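You operate a simulated robot arm through the tools that you are given. There is no shell and no other tool.

You are at the controls of a simulated robot arm. One attempt, no reset.

JOB
Put the tub marked "No 92" from the work table on the green cover there and the tub labelled "No 26" in the grey tray. Put the white tape roll on the cream board. Put the orange tray on the blue cover on the top of the grey bench. Fetch the beige roll and set it on the top of the blue bench. Take the grey binder and put it on the top of the brown plate. Put the pack that says "No 50" from the front corner of the work table on the top of the pallet. Any order will do. Set down upright: pack.

Only the result counts: the job must be done as asked and must still hold three seconds after the hand-in. Knocking over, shifting, dropping, spilling or breaking anything else fails it. A push-on lid holds only when it is set on centred and level and pressed home; a screw cap is set on level and turned clockwise until tight.

ROBOT AND FRAMES
A 6-joint arm with a fingered hand on a trunk, on a base that moves. Base frame: it is fixed to the floor where the robot stands at the start and does not move with it; the origin is under the middle of the robot, x ahead of it, y to its left, z up. Units: cm, degrees, N and s.
With the tool pointing down near the work surface it reaches from about 28 to 90 cm from the robot's upright axis, wherever it stands. Its first joint turns from -166.0 to 166.0 degrees. Places, roughly: beige roll (44x9x10 cm) [-270, -410, 80]; blue cover (20x15x1 cm) [-120, -560, 80]; cream board (22x16x1 cm) [-50, -490, 80]; cream tub, grey tub, white tub [-300, 200, 100]; green cover (20x15x1 cm) [-300, 220, 90]; green pack, orange pack, yellow pack [-300, 175, 100]; grey binder (6x17x22 cm) [-240, -330, 90]; grey tray (22x16x4 cm) [-320, 230, 90]; orange tray [-125, -575, 75]; top of the blue bench [-480, -490, 80]; top of the brown plate [-110, -520, 80]; top of the pallet [-70, -190, 10]; white tape roll (7x7x4 cm) [-80, -510, 80]. Payload 5 kg.
Tool frame: the origin (TCP) lies between the finger pads and is the grasp point; the fingertips stand 4.3 cm ahead of it; z points along the fingers, y is the line along which they close. The gripper opens to 14.4 cm; its body begins 5 cm behind the TCP. The gripper is a hand of 5 fingers: y runs from the thumb to the fingers, the wrist lies at [-2.1, -13.3, -23.3] in the tool frame.
Orientation is that of the tool frame in the base frame, as a unit quaternion [x, y, z, w]. With the fingers straight down and the wrist toward the robot, the tool's x, y and z point along [0, 1, 0], [1, 0, 0] and [0, 0, -1] of the base frame.

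CONTROLS
- The arm moves only by the tool send_rows. Its argument "motion" is text: rows parted by semicolons, each of 6 numbers parted by spaces: the shift along the tool's x, y, z in units of 50 mm (1.0 is 50 mm), then the turn, a rotation vector about the tool's x, y, z in units of 4 degrees (1.0 is 4 degrees). In form: x y z rx ry rz; .... A call has 1 to 20 rows; each row shifts and turns the commanded pose from where the row before left it, along the tool's axes as they then stand. A call with a number of a shift or a turn outside -1 to 1 is refused whole. Rows are played at 5 a second. More than 5 cm and 8.6 degrees between two rows, and nothing of the call is played. A pose out of reach is approached as far as the arm can. The call stops where the force on the tool passes 40 N (or 10 N more than at its start, if that is more) or the arm is blocked; 0.2 s more then pass. In this call time passes only in rows, and 0.2 s behind the last. It gives the time, the measured TCP pose, the force on the tool (base axes), the opening and the grip force at its end, in the units of the frame above (readings bear some noise), with the torque about the TCP (base axes, N m) and any sound that the robot's microphone picked up.
- Cameras (640 x 400 px; columns grow to the right, rows downward): "scene" is now at [2.53, 12.74, 141.74]; the picture's right is [-0.32, -0.95, 0.00], its down [-0.50, 0.17, -0.85] and it looks along [0.80, -0.27, -0.53] (base axes); focal length 284 px, centre (320, 200). "wrist" rides on the gripper at [8.6, -10.8, -16.8] in the tool frame; the picture's right is [-0.80, 0.28, -0.53], its down [-0.54, -0.73, 0.42] and it looks along [-0.27, 0.63, 0.73] (tool axes); focal length 275 px, centre (320, 200). There is no depth. A picture from a camera that has moved, and an enlarged one, comes with that camera's place and axes in the base frame and with its lens.
- snapshot(camera): a new picture of that camera. No time passes.
- raise_lower(by): slides the trunk up (or, below 0, down) by that many cm; the arm and the scene camera ride with it, the base frame stays. It gives what a move gives, with no picture.
- roll_base(legs): drives the robot by 1 to 6 legs, each [ahead, left, turn to the left] in cm, cm and degrees, along the robot's own axes; the way and the turn of a leg run together, so that a leg with both is an arc; at most 150 cm and 180 degrees a leg. The arm and the cameras ride along, it lands a little off, and it stops where it bumps. It gives what a move gives.
- set_fingers(index, middle, ring, little, thumb_bend, thumb_turn): sets how far each is bent, from 0 (flat) to 100 (curled in); at 30 the hand is open as for a grip, at 70 the pads meet at the TCP. One left out holds its place. A second passes; each finger stops where it meets its share of the squeeze, and holds until it gets a number again. It is the only way to open and close the hand. It gives what a move gives, with no picture; readings hold the bend of each and the force on index, middle, ring, little, thumb and palm. thumb_turn goes from beside the hand (0) to across from the fingers (100), as for a grip.
- pan_tilt(pan, tilt): turns the head with the scene camera to pan (to the left, within 155 degrees either way) and tilt (down, from -29 to 69), counted from straight ahead of the robot. It gives what a move gives.
- enlarge(camera, box): a new picture of the part [left, top, right, bottom] of that camera's present view, enlarged. No time passes.
- job_done(): hands the job in; it is judged then, once.

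Places have to be worked out from the pictures, the camera data and where the tool is seen. Open the gripper and draw the arm clear of the work before you hand the job in, unless the task says otherwise.

The tools are called as name(argument=value, ...) on one line, values as JSON. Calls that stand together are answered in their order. send_rows: Moves the arm, as the interface text tells. Its arguments: {"type":"object","properties":{"motion":{"type":"string"}},"required":["motion"]} The other tools are called the same way: raise_lower (by) moves the trunk up or down; set_fingers (index, middle, ring, little, thumb_bend, thumb_turn) moves the fingers one by one; roll_base (legs) drives the base; pan_tilt (pan, tilt) turns the head that bears the scene camera; snapshot (camera) takes a picture; enlarge (camera, box) takes an enlarged picture of a part of a camera's view; job_done () hands the job in.

At the start:

```text
time: 0.0
ee_pos: [48.79, -15.98, 110.2]
orientation: [0.707, 0.707, -0.001, 0.0]
ft_force: [0.4, -0.1, 0.2]
moment: [-0.01, 0.0, 0.03]
width: 14.36
grip_force: 0.0
shape: jaw
bend: [30.0, 30.0, 30.0, 30.0, 30.0, 98.0]
finger forces: [0.1, 0.0, 0.0, 0.0, 0.1, 0.0]
trunk travel left (down, up): [-32.5, 26.5]
robot x, y, heading: [-0.22, -0.03, -0.2]
head pan, tilt (commanded): [-18.5, 32.1]
```

scene: 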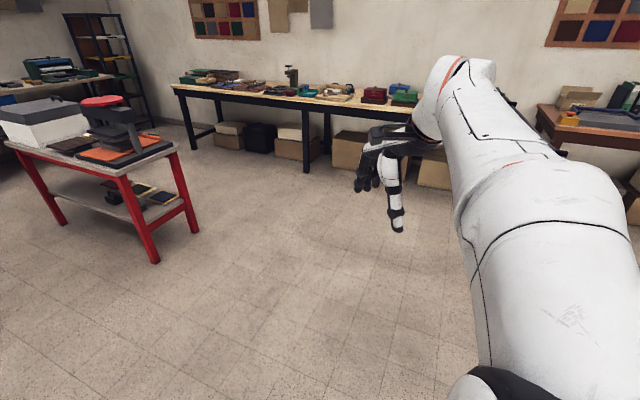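
wrist: 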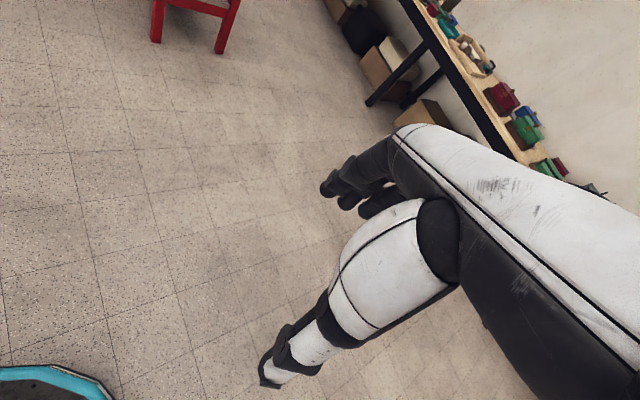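

I start by looking around the room with the head camera to learn where the benches and the work table stand.

pan_tilt(pan=150, tilt=20)

snapshot(camera="scene")

pan_tilt(pan=80, tilt=20)

snapshot(camera="scene")

pan_tilt(pan=-80, tilt=20)

snapshot(camera="scene")

pan_tilt(pan=-150, tilt=20)

snapshot(camera="scene")

```text
time: 2.6
ee_pos: [48.7, -16.23, 110.24]
orientation: [0.707, 0.707, 0.001, 0.0]
ft_force: [-0.1, -0.1, -0.3]
moment: [-0.01, 0.02, -0.01]
width: 14.36
grip_force: 0.0
shape: jaw
bend: [30.0, 30.0, 30.0, 30.0, 30.0, 98.0]
finger forces: [0.0, 0.0, 0.0, 0.1, 0.1, 0.1]
trunk travel left (down, up): [-32.5, 26.5]
robot x, y, heading: [0.19, -0.16, -0.2]
head pan, tilt (commanded): [150.0, 20.0]
```

```text
taken
camera scene: at [-14.02, 20.24, 143.68], right [0.5, 0.87, 0.0], down [0.3, -0.17, -0.94], along [-0.81, 0.47, -0.34], focal length 284 px, centre (320, 200)
```

scene: 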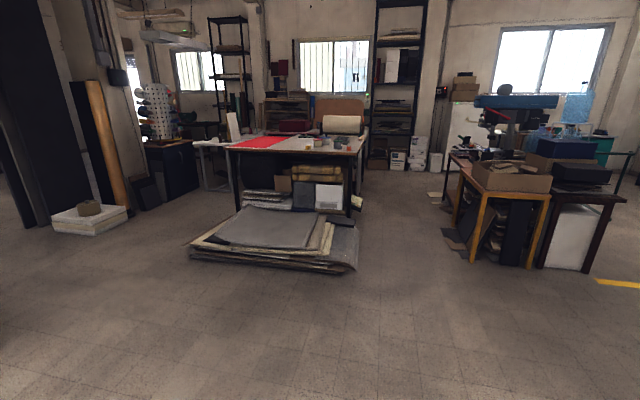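

```text
time: 4.0
ee_pos: [48.62, -16.05, 110.22]
orientation: [0.707, 0.707, 0.0, 0.0]
ft_force: [0.3, -0.6, -0.3]
moment: [0.01, -0.01, 0.0]
width: 14.37
grip_force: 0.1
shape: jaw
bend: [30.0, 30.0, 30.0, 30.0, 30.0, 98.0]
finger forces: [0.0, 0.0, 0.0, 0.0, 0.1, 0.0]
trunk travel left (down, up): [-32.5, 26.5]
robot x, y, heading: [0.47, 0.36, 0.1]
head pan, tilt (commanded): [80.0, 20.0]
```

```text
taken
camera scene: at [-4.35, 24.75, 143.68], right [0.98, -0.17, 0.0], down [-0.06, -0.34, -0.94], along [0.16, 0.93, -0.34], focal length 284 px, centre (320, 200)
```

scene: 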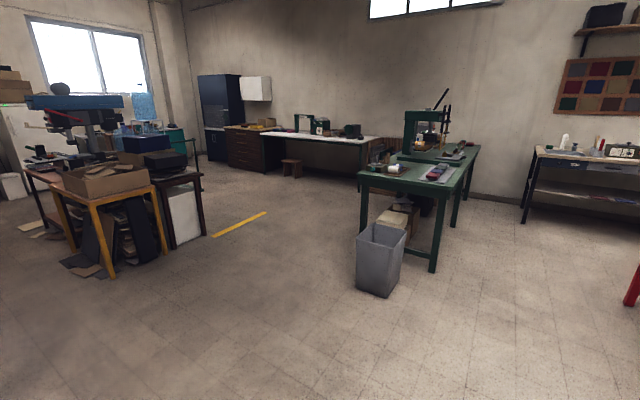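

```text
time: 6.4
ee_pos: [48.6, -16.11, 110.19]
orientation: [0.707, 0.707, 0.0, 0.0]
ft_force: [-0.9, 0.4, 0.5]
moment: [0.0, -0.01, -0.02]
width: 14.36
grip_force: 0.0
shape: jaw
bend: [30.0, 30.0, 30.0, 30.0, 30.0, 98.0]
finger forces: [0.1, 0.1, 0.1, 0.1, 0.1, 0.1]
trunk travel left (down, up): [-32.5, 26.5]
robot x, y, heading: [-0.25, 0.21, -0.1]
head pan, tilt (commanded): [-80.0, 20.0]
```

```text
taken
camera scene: at [-4.34, 6.41, 143.68], right [-0.98, -0.17, 0.0], down [-0.06, 0.34, -0.94], along [0.16, -0.93, -0.34], focal length 284 px, centre (320, 200)
```

scene: 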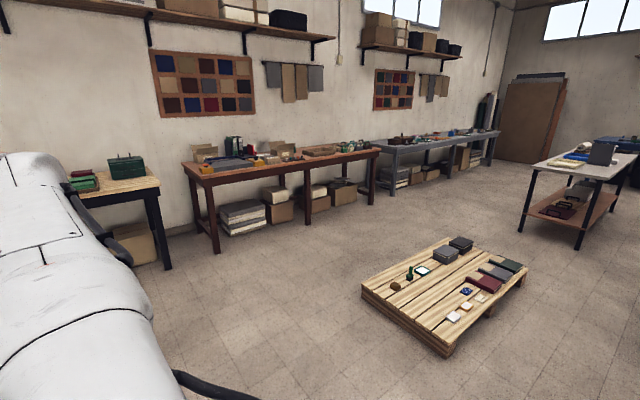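

```text
time: 7.8
ee_pos: [48.67, -16.2, 110.24]
orientation: [0.707, 0.708, 0.0, 0.0]
ft_force: [0.0, -0.6, -0.5]
moment: [0.0, 0.0, -0.02]
width: 14.34
grip_force: 0.0
shape: jaw
bend: [30.0, 30.0, 30.0, 30.0, 30.0, 98.0]
finger forces: [0.1, 0.0, 0.0, 0.0, 0.0, 0.1]
trunk travel left (down, up): [-32.5, 26.5]
robot x, y, heading: [0.16, -0.04, -0.1]
head pan, tilt (commanded): [-150.0, 20.0]
```

```text
taken
camera scene: at [-14.02, 10.92, 143.68], right [-0.5, 0.87, 0.0], down [0.3, 0.17, -0.94], along [-0.81, -0.47, -0.34], focal length 284 px, centre (320, 200)
```

scene: 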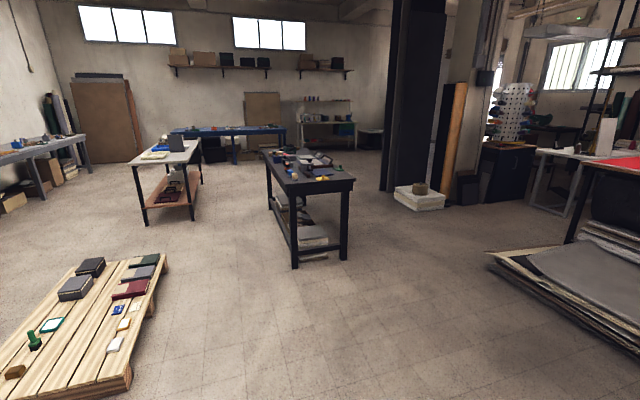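

The work table with the red mat appears in the centre of the pan-150 view; I enlarge each candidate area to identify objects.

pan_tilt(pan=148, tilt=14)

enlarge(camera="scene", box=[200, 130, 400, 255])

pan_tilt(pan=-100, tilt=15)

enlarge(camera="scene", box=[0, 80, 320, 280])

enlarge(camera="scene", box=[320, 80, 640, 280])

pan_tilt(pan=-140, tilt=15)

enlarge(camera="scene", box=[160, 80, 480, 280])

```text
time: 11.9
ee_pos: [48.59, -16.05, 110.39]
orientation: [0.707, 0.707, -0.001, 0.0]
ft_force: [0.6, 0.3, 0.2]
moment: [-0.05, -0.03, 0.01]
width: 14.35
grip_force: 0.0
shape: jaw
bend: [30.0, 30.0, 30.0, 30.0, 30.0, 98.0]
finger forces: [0.0, 0.0, 0.0, 0.0, 0.1, 0.0]
trunk travel left (down, up): [-32.5, 26.5]
robot x, y, heading: [0.21, -0.01, 0.1]
head pan, tilt (commanded): [148.0, 14.0]
```

```text
3.20 times, centred on (300, 192) of scene
camera zoom: at [-13.87, 20.53, 144.66], right [0.53, 0.85, 0.0], down [0.21, -0.13, -0.97], along [-0.82, 0.51, -0.24], focal length 910 px, centre (384, 224)
```

zoom: 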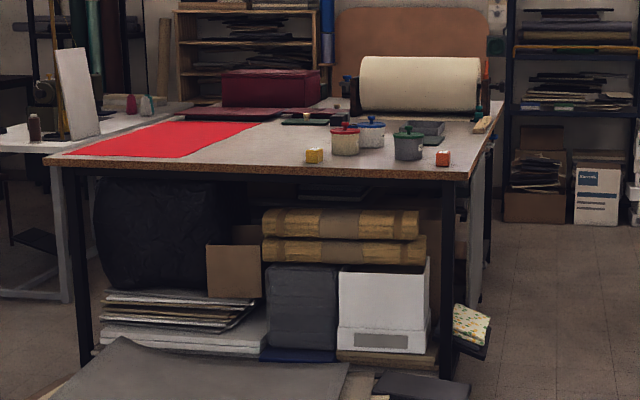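

```text
time: 15.4
ee_pos: [48.83, -16.19, 110.19]
orientation: [0.706, 0.708, 0.0, 0.0]
ft_force: [0.3, 0.7, 0.0]
moment: [0.02, -0.03, -0.02]
width: 14.34
grip_force: 0.1
shape: jaw
bend: [30.0, 30.0, 30.0, 30.0, 30.0, 98.0]
finger forces: [0.1, 0.1, 0.0, 0.1, 0.0, 0.0]
trunk travel left (down, up): [-32.5, 26.5]
robot x, y, heading: [0.02, 0.11, 0.1]
head pan, tilt (commanded): [-100.0, 15.0]
```

```text
2.00 times, centred on (160, 180) of scene
camera zoom: at [-7.58, 6.38, 144.5], right [-0.98, 0.17, 0.0], down [0.04, 0.25, -0.97], along [-0.17, -0.95, -0.26], focal length 569 px, centre (640, 240)
```

zoom: 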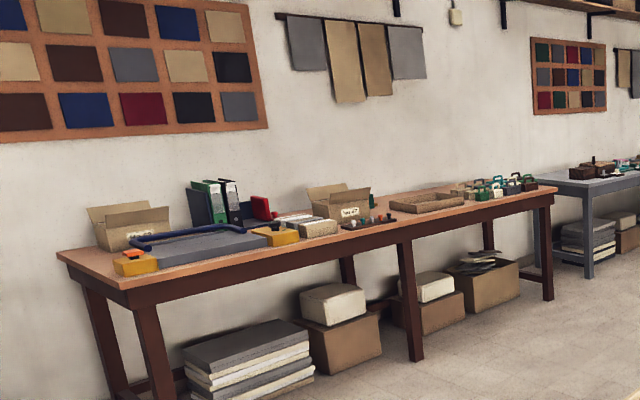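

```text
2.00 times, centred on (480, 180) of scene
camera zoom: at [-7.58, 6.38, 144.5], right [-0.98, 0.17, 0.0], down [0.04, 0.25, -0.97], along [-0.17, -0.95, -0.26], focal length 569 px, centre (0, 240)
```

zoom: 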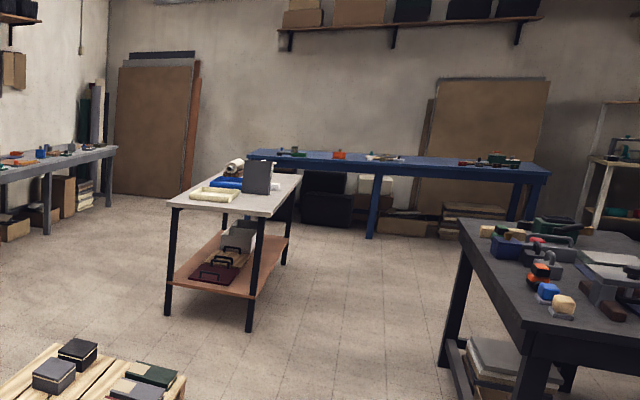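

```text
time: 16.5
ee_pos: [48.75, -16.13, 110.2]
orientation: [0.707, 0.707, 0.0, 0.0]
ft_force: [0.3, -0.4, 0.3]
moment: [0.02, -0.04, -0.02]
width: 14.37
grip_force: 0.0
shape: jaw
bend: [30.0, 30.0, 30.0, 30.0, 30.0, 98.0]
finger forces: [0.0, 0.1, 0.0, 0.1, 0.1, 0.0]
trunk travel left (down, up): [-32.5, 26.5]
robot x, y, heading: [-0.26, 0.1, 0.3]
head pan, tilt (commanded): [-140.0, 15.0]
```

```text
2.00 times, centred on (320, 180) of scene
camera zoom: at [-13.11, 9.57, 144.5], right [-0.64, 0.77, 0.0], down [0.2, 0.17, -0.97], along [-0.74, -0.62, -0.26], focal length 569 px, centre (320, 240)
```

zoom: 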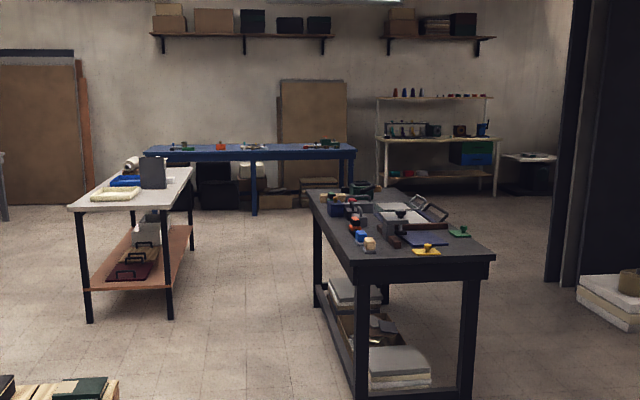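

The table with the red sheet holds the tubs and small packs; I zoom tightly on them from here to see whether labels are readable.

pan_tilt(pan=148, tilt=14)

enlarge(camera="scene", box=[285, 160, 349, 200])

```text
time: 20.4
ee_pos: [48.74, -16.16, 110.12]
orientation: [0.707, 0.707, 0.0, 0.0]
ft_force: [0.0, 0.7, -0.8]
moment: [0.0, -0.05, 0.02]
width: 14.34
grip_force: 0.0
shape: jaw
bend: [30.0, 30.0, 30.0, 30.0, 30.0, 98.0]
finger forces: [0.0, 0.1, 0.1, 0.0, 0.0, 0.0]
trunk travel left (down, up): [-32.5, 26.5]
robot x, y, heading: [0.03, 0.1, 0.2]
head pan, tilt (commanded): [148.0, 14.0]
```

```text
10.00 times, centred on (317, 180) of scene
camera zoom: at [-13.87, 20.53, 144.66], right [0.53, 0.85, 0.0], down [0.21, -0.13, -0.97], along [-0.82, 0.51, -0.24], focal length 2845 px, centre (350, 400)
```

zoom: 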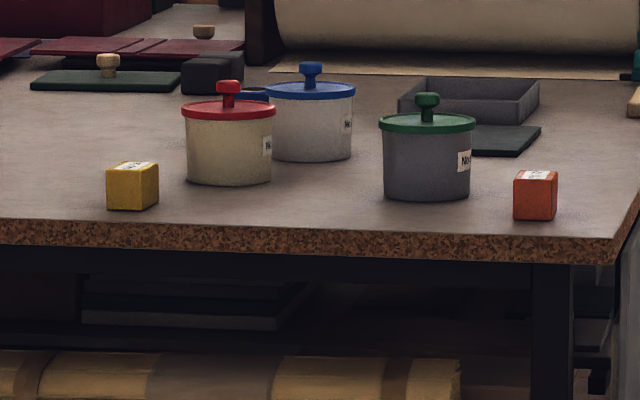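

The zoom gives useful detail: labels on the tub sides face toward the table's right end. I drive closer to the work table (turn 144° left, then ahead ~160 cm) to triangulate and read labels.

roll_base(legs=[[0, 0, 144], [100, 0, 0], [60, 0, 0]])

pan_tilt(pan=5, tilt=20)

snapshot(camera="scene")

```text
time: 34.6
ee_pos: [-158.68, 139.13, 110.33]
orientation: [-0.449, 0.894, 0.0, 0.0]
ft_force: [0.3, -0.3, 0.1]
moment: [0.04, -0.01, 0.01]
width: 14.37
grip_force: 0.0
shape: jaw
bend: [30.0, 30.0, 30.0, 30.0, 30.0, 98.0]
finger forces: [0.0, 0.0, 0.0, 0.1, 0.1, 0.1]
trunk travel left (down, up): [-32.5, 26.5]
robot x, y, heading: [-129.56, 97.14, 143.0]
head pan, tilt (commanded): [148.0, 14.0]
```

```text
time: 36.8
ee_pos: [-158.63, 139.14, 110.18]
orientation: [-0.448, 0.894, 0.0, 0.0]
ft_force: [0.5, 1.0, 0.1]
moment: [-0.01, 0.0, 0.0]
width: 14.34
grip_force: 0.0
shape: jaw
bend: [30.0, 30.0, 30.0, 30.0, 30.0, 98.0]
finger forces: [0.0, 0.0, 0.1, 0.1, 0.1, 0.1]
trunk travel left (down, up): [-32.5, 26.5]
robot x, y, heading: [-129.14, 97.09, 143.4]
head pan, tilt (commanded): [5.0, 20.0]
```

```text
taken
camera scene: at [-141.85, 85.84, 143.68], right [0.53, 0.85, 0.0], down [0.29, -0.18, -0.94], along [-0.8, 0.5, -0.34], focal length 284 px, centre (320, 200)
```

scene: 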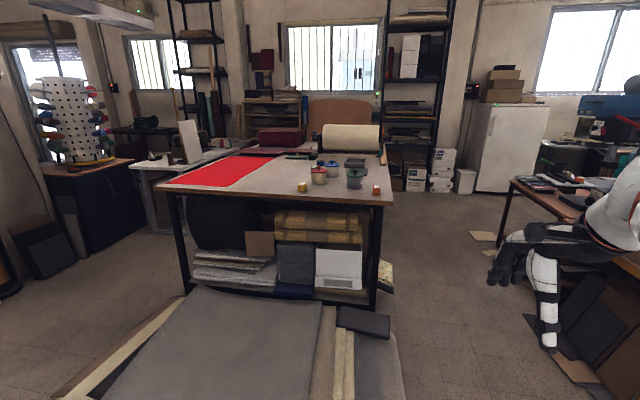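

The robot stands at about (-129, 97). I zoom on the tubs and table corner from here for triangulation and labels, and look at the right-hand side of the table for floor space.

enlarge(camera="scene", box=[280, 145, 392, 215])

enlarge(camera="scene", box=[340, 160, 400, 198])

pan_tilt(pan=0, tilt=50)

snapshot(camera="scene")

pan_tilt(pan=-50, tilt=35)

snapshot(camera="scene")

```text
5.71 times, centred on (336, 180) of scene
camera zoom: at [-141.85, 85.84, 143.68], right [0.53, 0.85, 0.0], down [0.29, -0.18, -0.94], along [-0.8, 0.5, -0.34], focal length 1626 px, centre (229, 314)
```

zoom: 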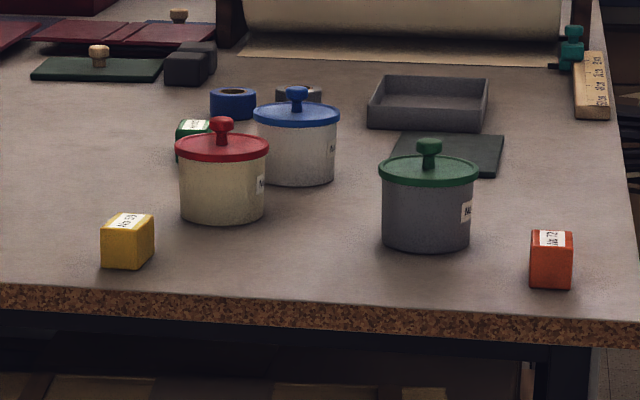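

```text
10.53 times, centred on (370, 179) of scene
camera zoom: at [-141.85, 85.84, 143.68], right [0.53, 0.85, 0.0], down [0.29, -0.18, -0.94], along [-0.8, 0.5, -0.34], focal length 2995 px, centre (-206, 421)
```

zoom: 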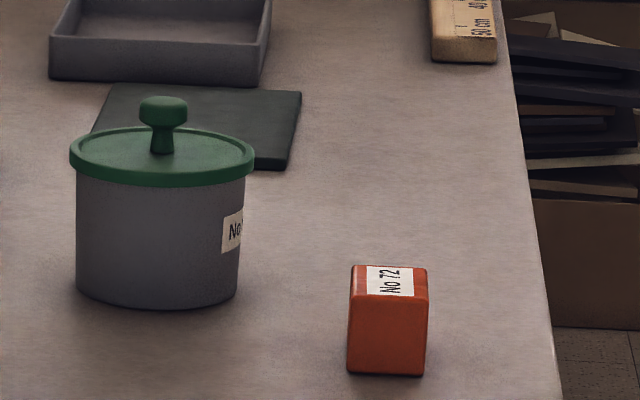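

```text
time: 37.8
ee_pos: [-158.74, 139.17, 110.4]
orientation: [-0.448, 0.894, 0.0, 0.0]
ft_force: [-0.2, 0.2, 0.7]
moment: [-0.03, -0.03, 0.01]
width: 14.35
grip_force: 0.1
shape: jaw
bend: [30.0, 30.0, 30.0, 30.0, 30.0, 98.0]
finger forces: [0.1, 0.0, 0.0, 0.1, 0.0, 0.0]
trunk travel left (down, up): [-32.5, 26.5]
robot x, y, heading: [-128.85, 96.93, 143.2]
head pan, tilt (commanded): [0.0, 50.0]
```

```text
taken
camera scene: at [-140.1, 85.55, 139.13], right [0.6, 0.8, 0.0], down [0.61, -0.46, -0.64], along [-0.52, 0.39, -0.77], focal length 284 px, centre (320, 200)
```

scene: 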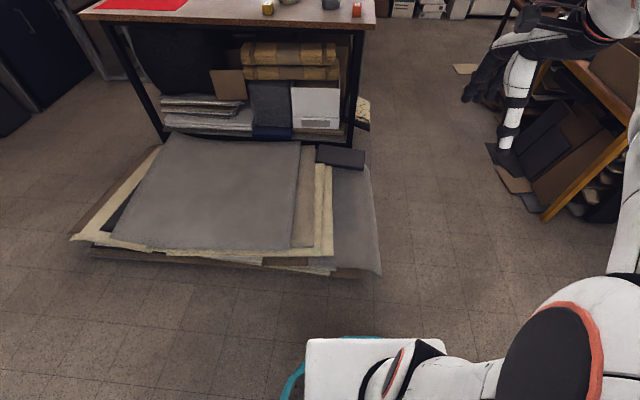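

```text
time: 39.0
ee_pos: [-158.8, 139.18, 110.28]
orientation: [-0.448, 0.894, 0.0, 0.0]
ft_force: [-0.6, 0.2, 0.1]
moment: [-0.02, 0.02, -0.03]
width: 14.38
grip_force: 0.0
shape: jaw
bend: [30.0, 30.0, 30.0, 30.0, 30.0, 98.0]
finger forces: [0.1, 0.0, 0.0, 0.0, 0.0, 0.0]
trunk travel left (down, up): [-32.5, 26.5]
robot x, y, heading: [-129.12, 97.11, 143.4]
head pan, tilt (commanded): [-50.0, 35.0]
```

```text
taken
camera scene: at [-134.43, 89.73, 141.29], right [1.0, 0.06, 0.0], down [0.03, -0.57, -0.82], along [-0.05, 0.82, -0.57], focal length 284 px, centre (320, 200)
```

scene: 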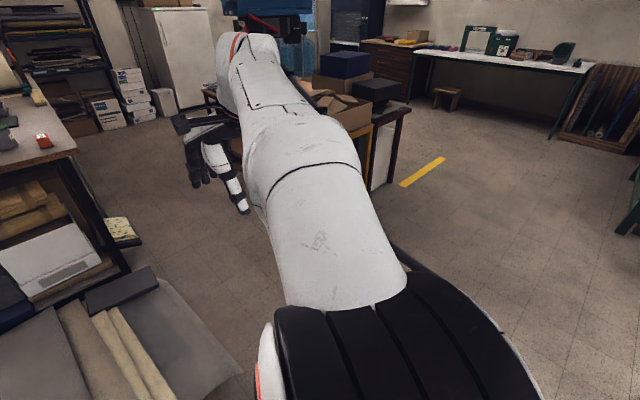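

The orange pack reads "No 72". I go back to the earlier head pose and zoom on the yellow and green packs and on the tub labels.

pan_tilt(pan=5, tilt=20)

enlarge(camera="scene", box=[292, 178, 316, 193])

enlarge(camera="scene", box=[306, 160, 346, 185])

enlarge(camera="scene", box=[352, 168, 376, 183])

```text
time: 40.2
ee_pos: [-158.72, 139.16, 110.23]
orientation: [-0.448, 0.894, 0.0, 0.0]
ft_force: [0.5, 0.3, 0.4]
moment: [0.05, -0.01, 0.0]
width: 14.37
grip_force: 0.1
shape: jaw
bend: [30.0, 30.0, 30.0, 30.0, 30.0, 98.0]
finger forces: [0.1, 0.1, 0.0, 0.0, 0.0, 0.1]
trunk travel left (down, up): [-32.5, 26.5]
robot x, y, heading: [-129.41, 97.1, 143.4]
head pan, tilt (commanded): [5.0, 20.0]
```

```text
16.00 times, centred on (304, 186) of scene
camera zoom: at [-141.84, 85.85, 143.68], right [0.53, 0.85, 0.0], down [0.29, -0.18, -0.94], along [-0.8, 0.5, -0.34], focal length 4552 px, centre (576, 432)
```

zoom: 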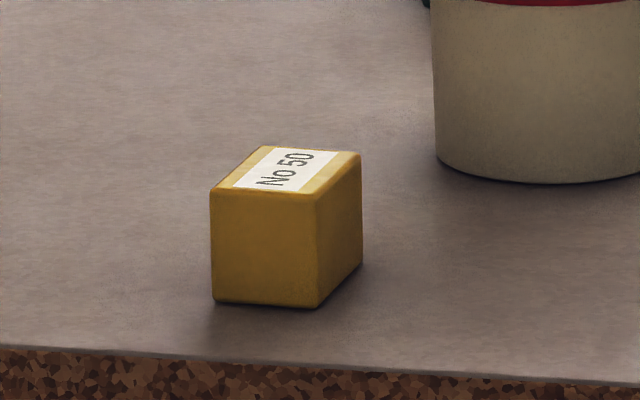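

```text
16.00 times, centred on (326, 172) of scene
camera zoom: at [-141.84, 85.85, 143.68], right [0.53, 0.85, 0.0], down [0.29, -0.18, -0.94], along [-0.8, 0.5, -0.34], focal length 4552 px, centre (224, 640)
```

zoom: 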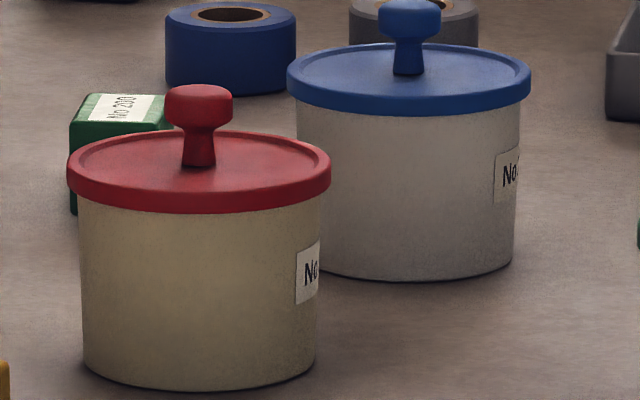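

```text
16.00 times, centred on (364, 176) of scene
camera zoom: at [-141.84, 85.85, 143.68], right [0.53, 0.85, 0.0], down [0.29, -0.18, -0.94], along [-0.8, 0.5, -0.34], focal length 4552 px, centre (-384, 592)
```

zoom: 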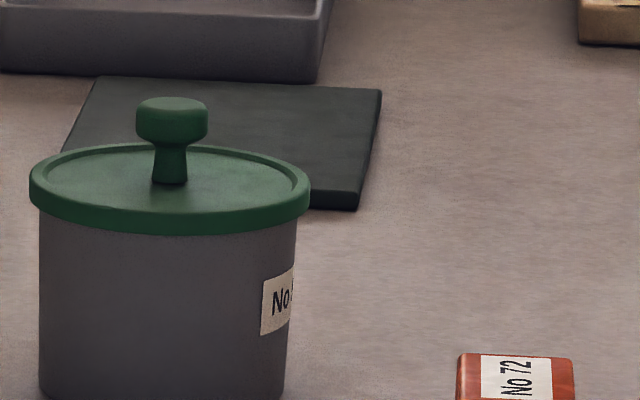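

The yellow pack reads "No 50", green "No 200", orange "No 72". Table top comes out at z≈90. Now I check my own footprint and the free floor by the table's right end.

pan_tilt(pan=0, tilt=69)

snapshot(camera="scene")

pan_tilt(pan=90, tilt=69)

snapshot(camera="scene")

pan_tilt(pan=-90, tilt=69)

snapshot(camera="scene")

```text
time: 41.4
ee_pos: [-158.63, 139.25, 110.29]
orientation: [-0.448, 0.894, -0.001, -0.001]
ft_force: [-0.2, 0.0, -0.2]
moment: [-0.02, -0.01, -0.01]
width: 14.36
grip_force: 0.1
shape: jaw
bend: [30.0, 30.0, 30.0, 30.0, 30.0, 98.0]
finger forces: [0.0, 0.0, 0.0, 0.0, 0.0, 0.0]
trunk travel left (down, up): [-32.5, 26.5]
robot x, y, heading: [-129.21, 97.14, 142.9]
head pan, tilt (commanded): [0.0, 68.8]
```

```text
taken
camera scene: at [-138.41, 84.29, 136.93], right [0.6, 0.8, 0.0], down [0.75, -0.56, -0.36], along [-0.29, 0.22, -0.93], focal length 284 px, centre (320, 200)
```

scene: 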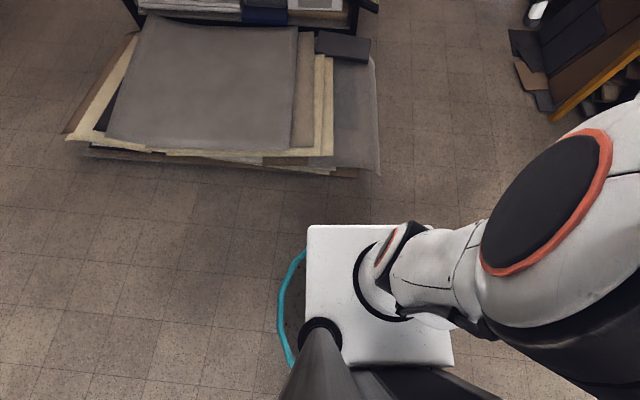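

```text
time: 43.0
ee_pos: [-158.79, 139.07, 110.2]
orientation: [-0.448, 0.894, 0.0, 0.0]
ft_force: [0.1, -1.0, -0.9]
moment: [0.0, 0.0, 0.01]
width: 14.38
grip_force: 0.1
shape: jaw
bend: [30.0, 30.0, 30.0, 30.0, 30.0, 98.0]
finger forces: [0.0, 0.1, 0.1, 0.0, 0.1, 0.0]
trunk travel left (down, up): [-32.5, 26.5]
robot x, y, heading: [-129.3, 96.77, 143.4]
head pan, tilt (commanded): [90.0, 68.8]
```

```text
taken
camera scene: at [-137.29, 76.46, 136.93], right [-0.8, 0.6, 0.0], down [0.56, 0.75, -0.36], along [-0.22, -0.29, -0.93], focal length 284 px, centre (320, 200)
```

scene: 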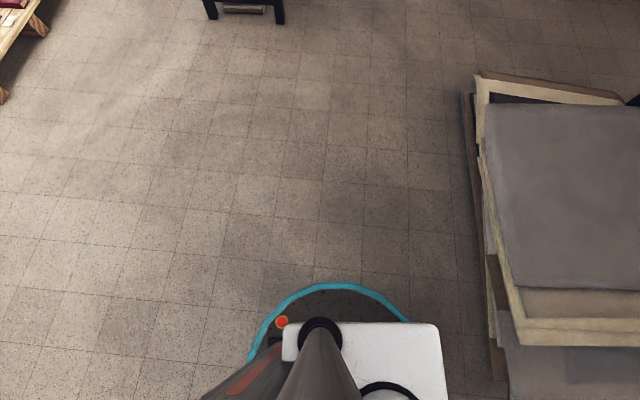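

```text
time: 45.7
ee_pos: [-158.78, 139.05, 110.25]
orientation: [-0.447, 0.895, 0.001, 0.001]
ft_force: [0.1, 0.4, 0.0]
moment: [0.02, 0.01, 0.0]
width: 14.35
grip_force: 0.0
shape: jaw
bend: [30.0, 30.0, 30.0, 30.0, 30.0, 98.0]
finger forces: [0.0, 0.0, 0.1, 0.0, 0.0, 0.1]
trunk travel left (down, up): [-32.5, 26.5]
robot x, y, heading: [-129.28, 97.38, 143.3]
head pan, tilt (commanded): [-90.0, 68.8]
```

```text
taken
camera scene: at [-130.58, 85.41, 136.93], right [0.8, -0.6, 0.0], down [-0.56, -0.75, -0.36], along [0.22, 0.29, -0.93], focal length 284 px, centre (320, 200)
```

scene: 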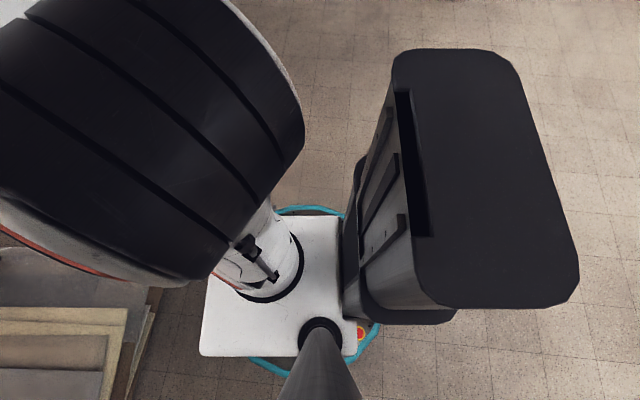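

Table frame worked out: front-right corner ≈(-244,197), a floor stack blocks the front, so I'll use the corridor at the table's right end. My base radius is ~33 cm. I turn to face the table's right end here in the open, then slide back-right.

roll_base(legs=[[0, 0, 85.5], [-51, -52, 0]])

pan_tilt(pan=-60, tilt=35)

snapshot(camera="scene")

pan_tilt(pan=-105, tilt=40)

snapshot(camera="scene")

```text
time: 53.3
ee_pos: [-178.67, 144.62, 110.18]
orientation: [0.932, -0.362, 0.0, 0.001]
ft_force: [-0.6, 0.0, 0.4]
moment: [0.02, -0.03, 0.02]
width: 14.36
grip_force: 0.1
shape: jaw
bend: [30.0, 30.0, 30.0, 30.0, 30.0, 98.0]
finger forces: [0.0, 0.0, 0.0, 0.1, 0.0, 0.1]
trunk travel left (down, up): [-32.5, 26.5]
robot x, y, heading: [-134.0, 169.41, -132.2]
head pan, tilt (commanded): [-90.0, 68.8]
```

```text
time: 54.3
ee_pos: [-178.56, 144.75, 110.27]
orientation: [0.932, -0.361, 0.0, 0.0]
ft_force: [-0.2, 0.2, -0.6]
moment: [0.05, 0.01, -0.01]
width: 14.34
grip_force: 0.0
shape: jaw
bend: [30.0, 30.0, 30.0, 30.0, 30.0, 98.0]
finger forces: [0.0, 0.1, 0.0, 0.1, 0.0, 0.0]
trunk travel left (down, up): [-32.5, 26.5]
robot x, y, heading: [-133.93, 169.5, -132.3]
head pan, tilt (commanded): [-60.0, 35.0]
```

```text
taken
camera scene: at [-126.88, 165.48, 141.29], right [0.22, 0.98, 0.0], down [0.56, -0.12, -0.82], along [-0.8, 0.18, -0.57], focal length 284 px, centre (320, 200)
```

scene: 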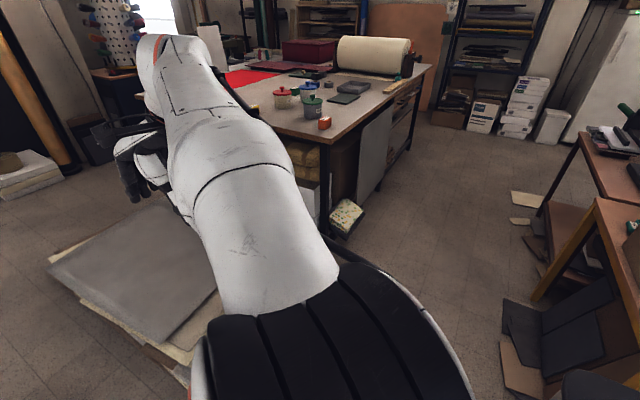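

```text
time: 55.4
ee_pos: [-178.67, 144.63, 110.26]
orientation: [0.932, -0.362, -0.001, -0.001]
ft_force: [0.5, -0.3, -0.3]
moment: [0.0, -0.01, 0.0]
width: 14.37
grip_force: 0.0
shape: jaw
bend: [30.0, 30.0, 30.0, 30.0, 30.0, 98.0]
finger forces: [0.0, 0.0, 0.1, 0.0, 0.0, 0.1]
trunk travel left (down, up): [-32.5, 26.5]
robot x, y, heading: [-133.75, 169.84, -132.6]
head pan, tilt (commanded): [-105.0, 40.0]
```

```text
taken
camera scene: at [-122.87, 170.74, 140.54], right [0.84, 0.54, 0.0], down [0.35, -0.54, -0.77], along [-0.41, 0.65, -0.64], focal length 284 px, centre (320, 200)
```

scene: 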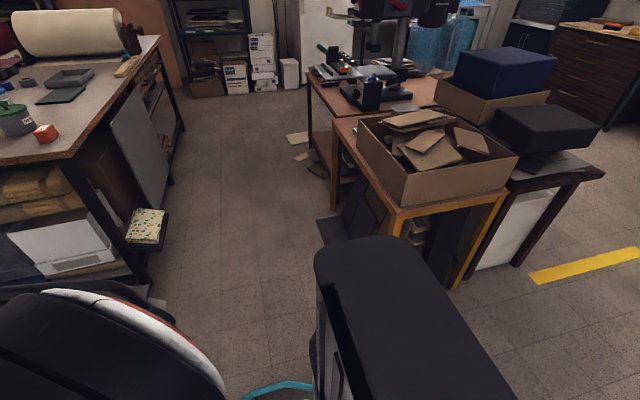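

The corridor between the work table and the cluttered yellow table is clear. I slide right (along the table's end) by 110 cm and look again.

roll_base(legs=[[0, -110, 0]])

pan_tilt(pan=0, tilt=40)

snapshot(camera="scene")

pan_tilt(pan=0, tilt=68)

snapshot(camera="scene")

snapshot(camera="wrist")

```text
time: 61.0
ee_pos: [-258.58, 219.5, 110.07]
orientation: [0.929, -0.371, 0.001, 0.0]
ft_force: [-0.2, -0.3, -0.5]
moment: [0.0, 0.02, 0.01]
width: 14.36
grip_force: 0.1
shape: jaw
bend: [30.0, 30.0, 30.0, 30.0, 30.0, 98.0]
finger forces: [0.1, 0.0, 0.1, 0.1, 0.0, 0.1]
trunk travel left (down, up): [-32.5, 26.5]
robot x, y, heading: [-213.04, 243.47, -133.6]
head pan, tilt (commanded): [-105.0, 40.0]
```

```text
time: 62.8
ee_pos: [-258.59, 219.53, 110.26]
orientation: [0.929, -0.371, 0.0, 0.0]
ft_force: [-0.7, 0.0, 0.9]
moment: [0.03, 0.0, -0.02]
width: 14.37
grip_force: 0.0
shape: jaw
bend: [30.0, 30.0, 30.0, 30.0, 30.0, 98.0]
finger forces: [0.0, 0.0, 0.1, 0.1, 0.0, 0.1]
trunk travel left (down, up): [-32.5, 26.5]
robot x, y, heading: [-213.3, 243.19, -133.6]
head pan, tilt (commanded): [0.0, 40.0]
```

```text
taken
camera scene: at [-203.73, 231.15, 140.54], right [-0.72, 0.69, 0.0], down [0.44, 0.47, -0.77], along [-0.53, -0.56, -0.64], focal length 284 px, centre (320, 200)
```

scene: 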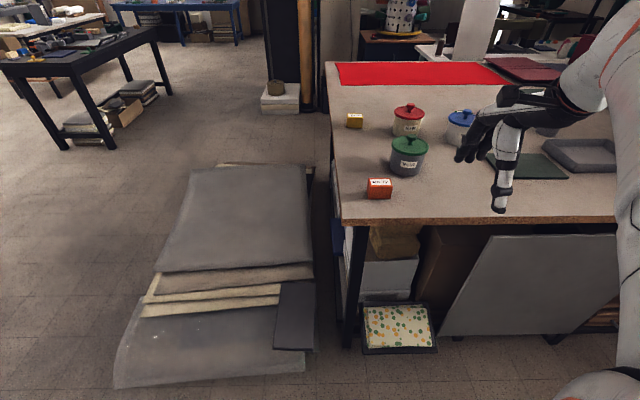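

```text
time: 63.7
ee_pos: [-258.49, 219.45, 110.28]
orientation: [0.929, -0.371, 0.0, 0.0]
ft_force: [0.2, 0.5, 0.1]
moment: [-0.01, 0.0, 0.02]
width: 14.36
grip_force: 0.1
shape: jaw
bend: [30.0, 30.0, 30.0, 30.0, 30.0, 98.0]
finger forces: [0.1, 0.0, 0.0, 0.0, 0.1, 0.0]
trunk travel left (down, up): [-32.5, 26.5]
robot x, y, heading: [-213.24, 244.07, -133.4]
head pan, tilt (commanded): [0.0, 68.0]
```

```text
taken
camera scene: at [-201.79, 233.18, 137.01], right [-0.73, 0.69, 0.0], down [0.64, 0.67, -0.38], along [-0.26, -0.27, -0.93], focal length 284 px, centre (320, 200)
```

scene: 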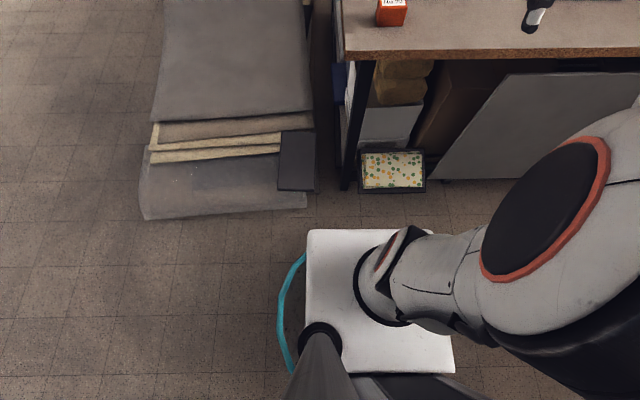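

```text
taken
camera wrist: at [-244.85, 221.43, 127.08], right [-0.77, 0.34, 0.53], down [0.11, 0.9, -0.42], along [-0.63, -0.27, -0.73], focal length 275 px, centre (320, 200)
```

wrist: 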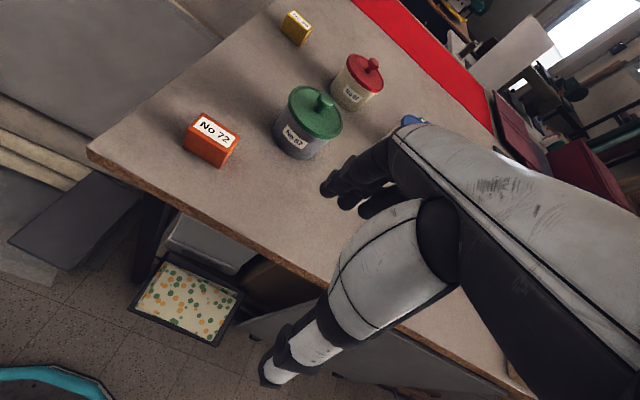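

I'm at the table's right end now and tub labels face me. I zoom to read them.

enlarge(camera="wrist", box=[270, 80, 350, 165])

enlarge(camera="wrist", box=[325, 50, 389, 115])

pan_tilt(pan=0, tilt=40)

enlarge(camera="scene", box=[330, 90, 490, 190])

enlarge(camera="scene", box=[440, 100, 640, 225])

```text
4.71 times, centred on (310, 122) of wrist
camera zoom: at [-244.85, 221.43, 127.08], right [-0.77, 0.34, 0.53], down [0.11, 0.9, -0.42], along [-0.63, -0.27, -0.73], focal length 1295 px, centre (367, 565)
```

zoom: 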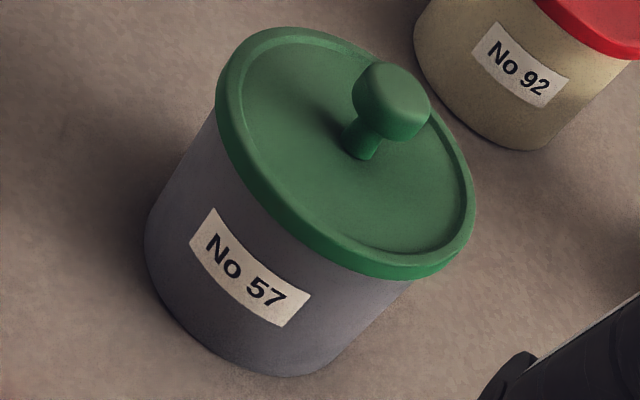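

```text
6.15 times, centred on (357, 82) of wrist
camera zoom: at [-244.85, 221.43, 127.08], right [-0.77, 0.34, 0.53], down [0.11, 0.9, -0.42], along [-0.63, -0.27, -0.73], focal length 1694 px, centre (92, 923)
```

zoom: 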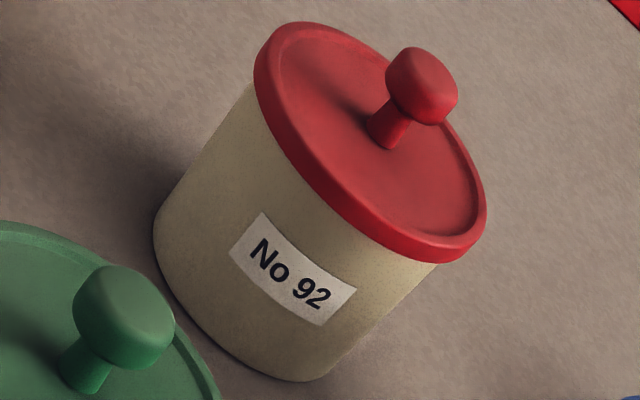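

```text
time: 64.6
ee_pos: [-258.69, 219.44, 110.28]
orientation: [0.929, -0.371, 0.001, 0.0]
ft_force: [-0.1, -0.2, -0.4]
moment: [0.04, -0.01, 0.02]
width: 14.37
grip_force: 0.0
shape: jaw
bend: [30.0, 30.0, 30.0, 30.0, 30.0, 98.0]
finger forces: [0.1, 0.0, 0.0, 0.0, 0.1, 0.0]
trunk travel left (down, up): [-32.5, 26.5]
robot x, y, heading: [-213.2, 243.57, -133.6]
head pan, tilt (commanded): [0.0, 40.0]
```

```text
4.00 times, centred on (410, 140) of scene
camera zoom: at [-203.72, 231.15, 140.53], right [-0.73, 0.69, 0.0], down [0.44, 0.47, -0.77], along [-0.53, -0.56, -0.64], focal length 1138 px, centre (-40, 440)
```

zoom: 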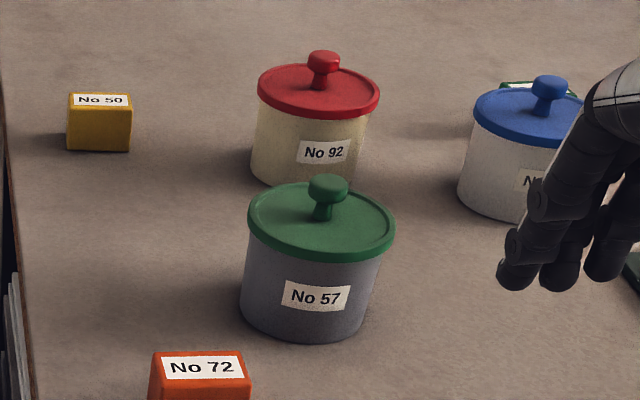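

```text
3.20 times, centred on (540, 162) of scene
camera zoom: at [-203.72, 231.15, 140.53], right [-0.73, 0.69, 0.0], down [0.44, 0.47, -0.77], along [-0.53, -0.56, -0.64], focal length 910 px, centre (-384, 320)
```

zoom: 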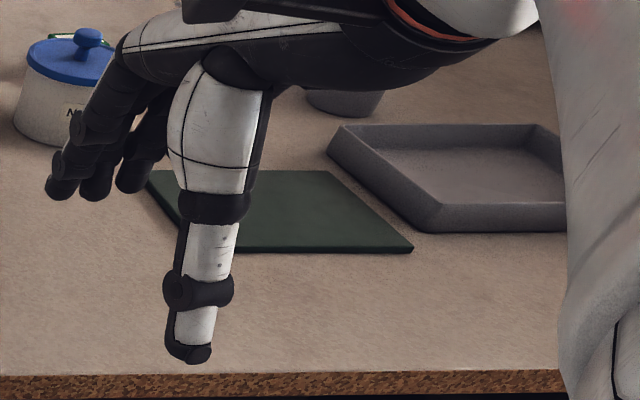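

Labels: red-lid tub is "No 92", green-lid is "No 57", so the blue-lid one should be "No 26" (to verify). I move closer to the table end: right 24.7 cm, then ahead 17 cm.

roll_base(legs=[[0, -24.7, 0], [16.5, 0, 0]])

snapshot(camera="scene")

snapshot(camera="wrist")

```text
time: 67.5
ee_pos: [-287.81, 224.56, 110.19]
orientation: [0.929, -0.37, 0.0, 0.0]
ft_force: [0.1, 0.9, 0.9]
moment: [0.01, 0.0, 0.01]
width: 14.36
grip_force: 0.2
shape: jaw
bend: [30.0, 30.0, 30.0, 30.0, 30.0, 98.0]
finger forces: [0.0, 0.0, 0.1, 0.0, 0.0, 0.0]
trunk travel left (down, up): [-32.5, 26.5]
robot x, y, heading: [-242.59, 248.83, -133.7]
head pan, tilt (commanded): [0.0, 40.0]
```

```text
taken
camera scene: at [-232.96, 236.24, 140.54], right [-0.73, 0.69, 0.0], down [0.44, 0.47, -0.77], along [-0.53, -0.56, -0.64], focal length 284 px, centre (320, 200)
```

scene: 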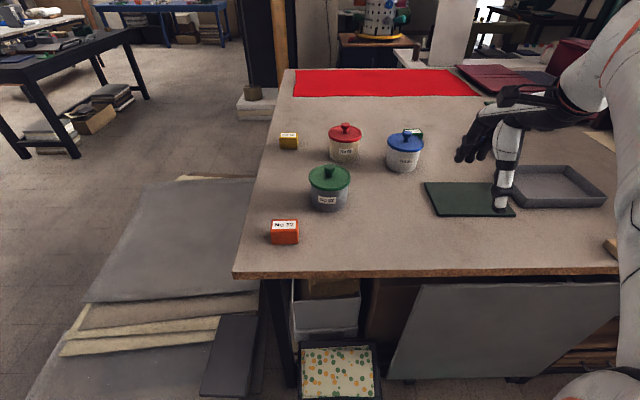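

```text
taken
camera wrist: at [-274.08, 226.51, 127.07], right [-0.77, 0.34, 0.53], down [0.11, 0.9, -0.42], along [-0.62, -0.27, -0.73], focal length 275 px, centre (320, 200)
```

wrist: 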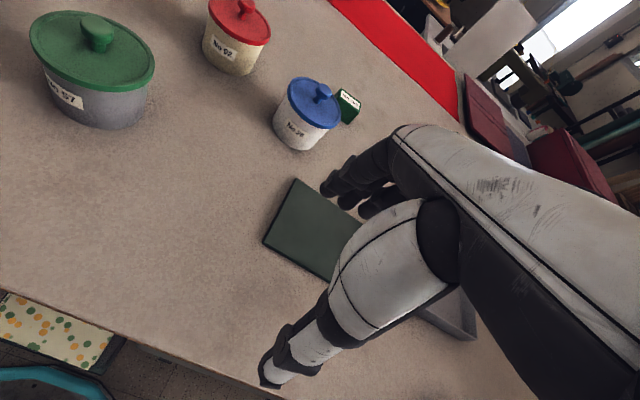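

I zoom to measure everything on the table and to confirm the blue-lid tub's label.

enlarge(camera="scene", box=[270, 110, 446, 220])

enlarge(camera="scene", box=[410, 130, 618, 260])

enlarge(camera="wrist", box=[260, 70, 380, 145])

```text
3.64 times, centred on (358, 165) of scene
camera zoom: at [-232.96, 236.24, 140.54], right [-0.73, 0.69, 0.0], down [0.44, 0.47, -0.77], along [-0.53, -0.56, -0.64], focal length 1035 px, centre (182, 327)
```

zoom: 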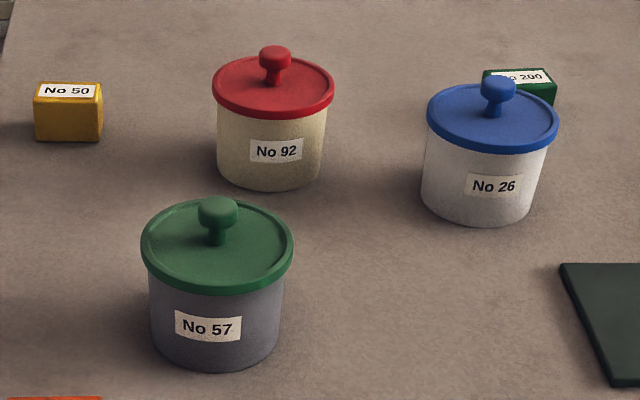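

```text
3.08 times, centred on (514, 195) of scene
camera zoom: at [-232.96, 236.24, 140.54], right [-0.73, 0.69, 0.0], down [0.44, 0.47, -0.77], along [-0.53, -0.56, -0.64], focal length 875 px, centre (-277, 215)
```

zoom: 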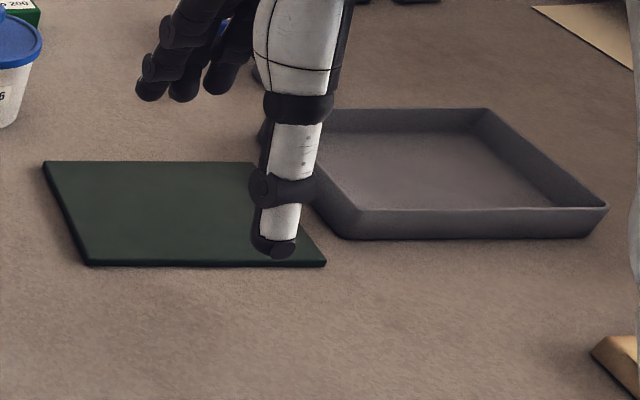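

```text
5.33 times, centred on (320, 108) of wrist
camera zoom: at [-274.08, 226.51, 127.07], right [-0.77, 0.34, 0.53], down [0.11, 0.9, -0.42], along [-0.62, -0.27, -0.73], focal length 1468 px, centre (320, 693)
```

zoom: 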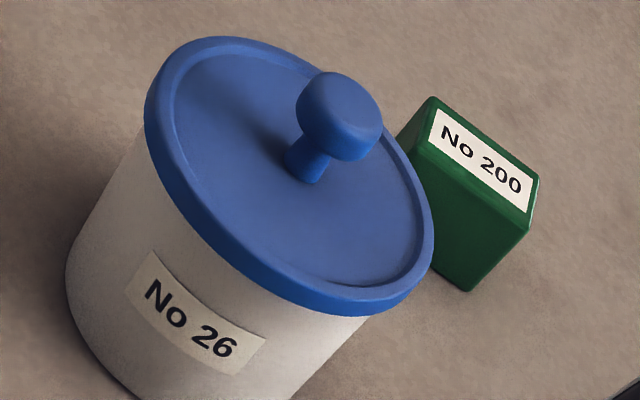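

Confirmed: blue-lid tub is "No 26". Measured centres: No 92 ≈(-297.0,181.1), No 26 ≈(-306.4,198.1), green cover ≈(-303.4,220.5), tray ≈(-324.5,233.8), yellow pack ≈(-287,163). I raise the hand and hover over tub No 92.

send_rows(motion="0 0 -0.6 0 0 0; 0 0 -0.6 0 0 0; 0.464 0.756 0 0 0 0; 0.464 0.756 0 0 0 0; 0.464 0.756 0 0 0 0; 0.464 0.756 0 0 0 0; 0.464 0.756 0 0 0 0; 0.464 0.756 0 0 0 0; 0.464 0.756 0 0 0 0; 0.464 0.756 0 0 0 0; 0.464 0.756 0 0 0 0; 0.464 0.756 0 0 0 0")

snapshot(camera="scene")

snapshot(camera="wrist")

```text
time: 70.1
ee_pos: [-293.82, 185.61, 113.54]
orientation: [0.929, -0.371, 0.0, 0.0]
ft_force: [0.4, 1.8, 1.3]
moment: [-0.11, 0.03, -0.01]
width: 14.4
grip_force: 0.0
shape: jaw
bend: [30.0, 30.0, 30.0, 30.0, 30.0, 98.0]
finger forces: [0.0, 0.0, 0.0, 0.0, 0.0, 0.1]
out of reach, approached as far as the arm can: row 11, 12
trunk travel left (down, up): [-32.5, 26.5]
robot x, y, heading: [-242.7, 249.09, -133.5]
head pan, tilt (commanded): [0.0, 40.0]
```

```text
taken
camera scene: at [-232.95, 236.3, 140.54], right [-0.73, 0.69, 0.0], down [0.44, 0.47, -0.77], along [-0.53, -0.56, -0.64], focal length 284 px, centre (320, 200)
```

scene: 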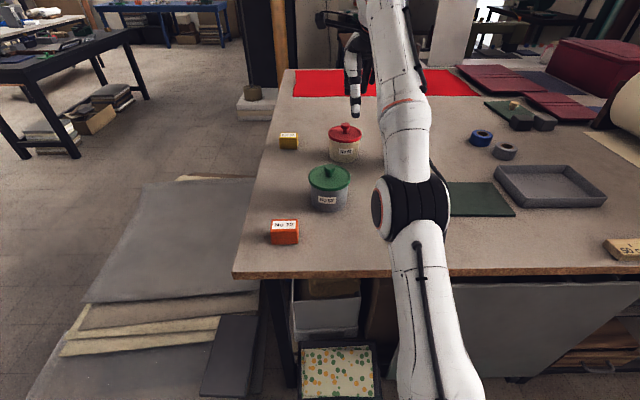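

```text
taken
camera wrist: at [-280.05, 187.51, 130.44], right [-0.77, 0.34, 0.53], down [0.11, 0.9, -0.42], along [-0.63, -0.27, -0.73], focal length 275 px, centre (320, 200)
```

wrist: 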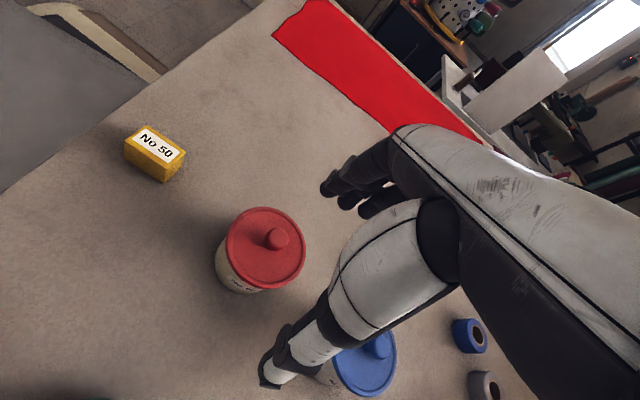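

The arm hit its reach limit at this height; the shoulder sits low, so I raise the trunk by 20 cm to gain reach.

raise_lower(by=20)

send_rows(motion="0 0 0.8 0 0 0; 0 0 0.8 0 0 0; 0 0 0.8 0 0 0; 0 0 0.8 0 0 0")

```text
time: 72.2
ee_pos: [-293.79, 185.38, 133.53]
orientation: [0.929, -0.371, 0.0, 0.0]
ft_force: [0.4, -0.2, 0.3]
moment: [0.01, 0.02, -0.03]
width: 14.41
grip_force: 0.0
shape: jaw
bend: [30.0, 30.0, 30.0, 30.0, 30.0, 98.0]
finger forces: [0.1, 0.1, 0.0, 0.0, 0.0, 0.0]
trunk travel left (down, up): [-52.5, 6.5]
robot x, y, heading: [-243.27, 248.77, -133.0]
head pan, tilt (commanded): [0.0, 40.0]
```

```text
time: 73.2
ee_pos: [-298.33, 180.11, 121.29]
orientation: [0.929, -0.37, 0.0, -0.001]
ft_force: [-0.1, -0.6, 0.6]
moment: [0.01, -0.04, 0.05]
width: 14.4
grip_force: 0.0
shape: jaw
bend: [30.0, 30.0, 30.0, 30.0, 30.0, 98.0]
finger forces: [0.0, 0.0, 0.1, 0.0, 0.0, 0.1]
out of reach, approached as far as the arm can: row 1, 2, 3, 4
trunk travel left (down, up): [-52.5, 6.5]
robot x, y, heading: [-242.39, 248.98, -133.4]
head pan, tilt (commanded): [0.0, 40.0]
```

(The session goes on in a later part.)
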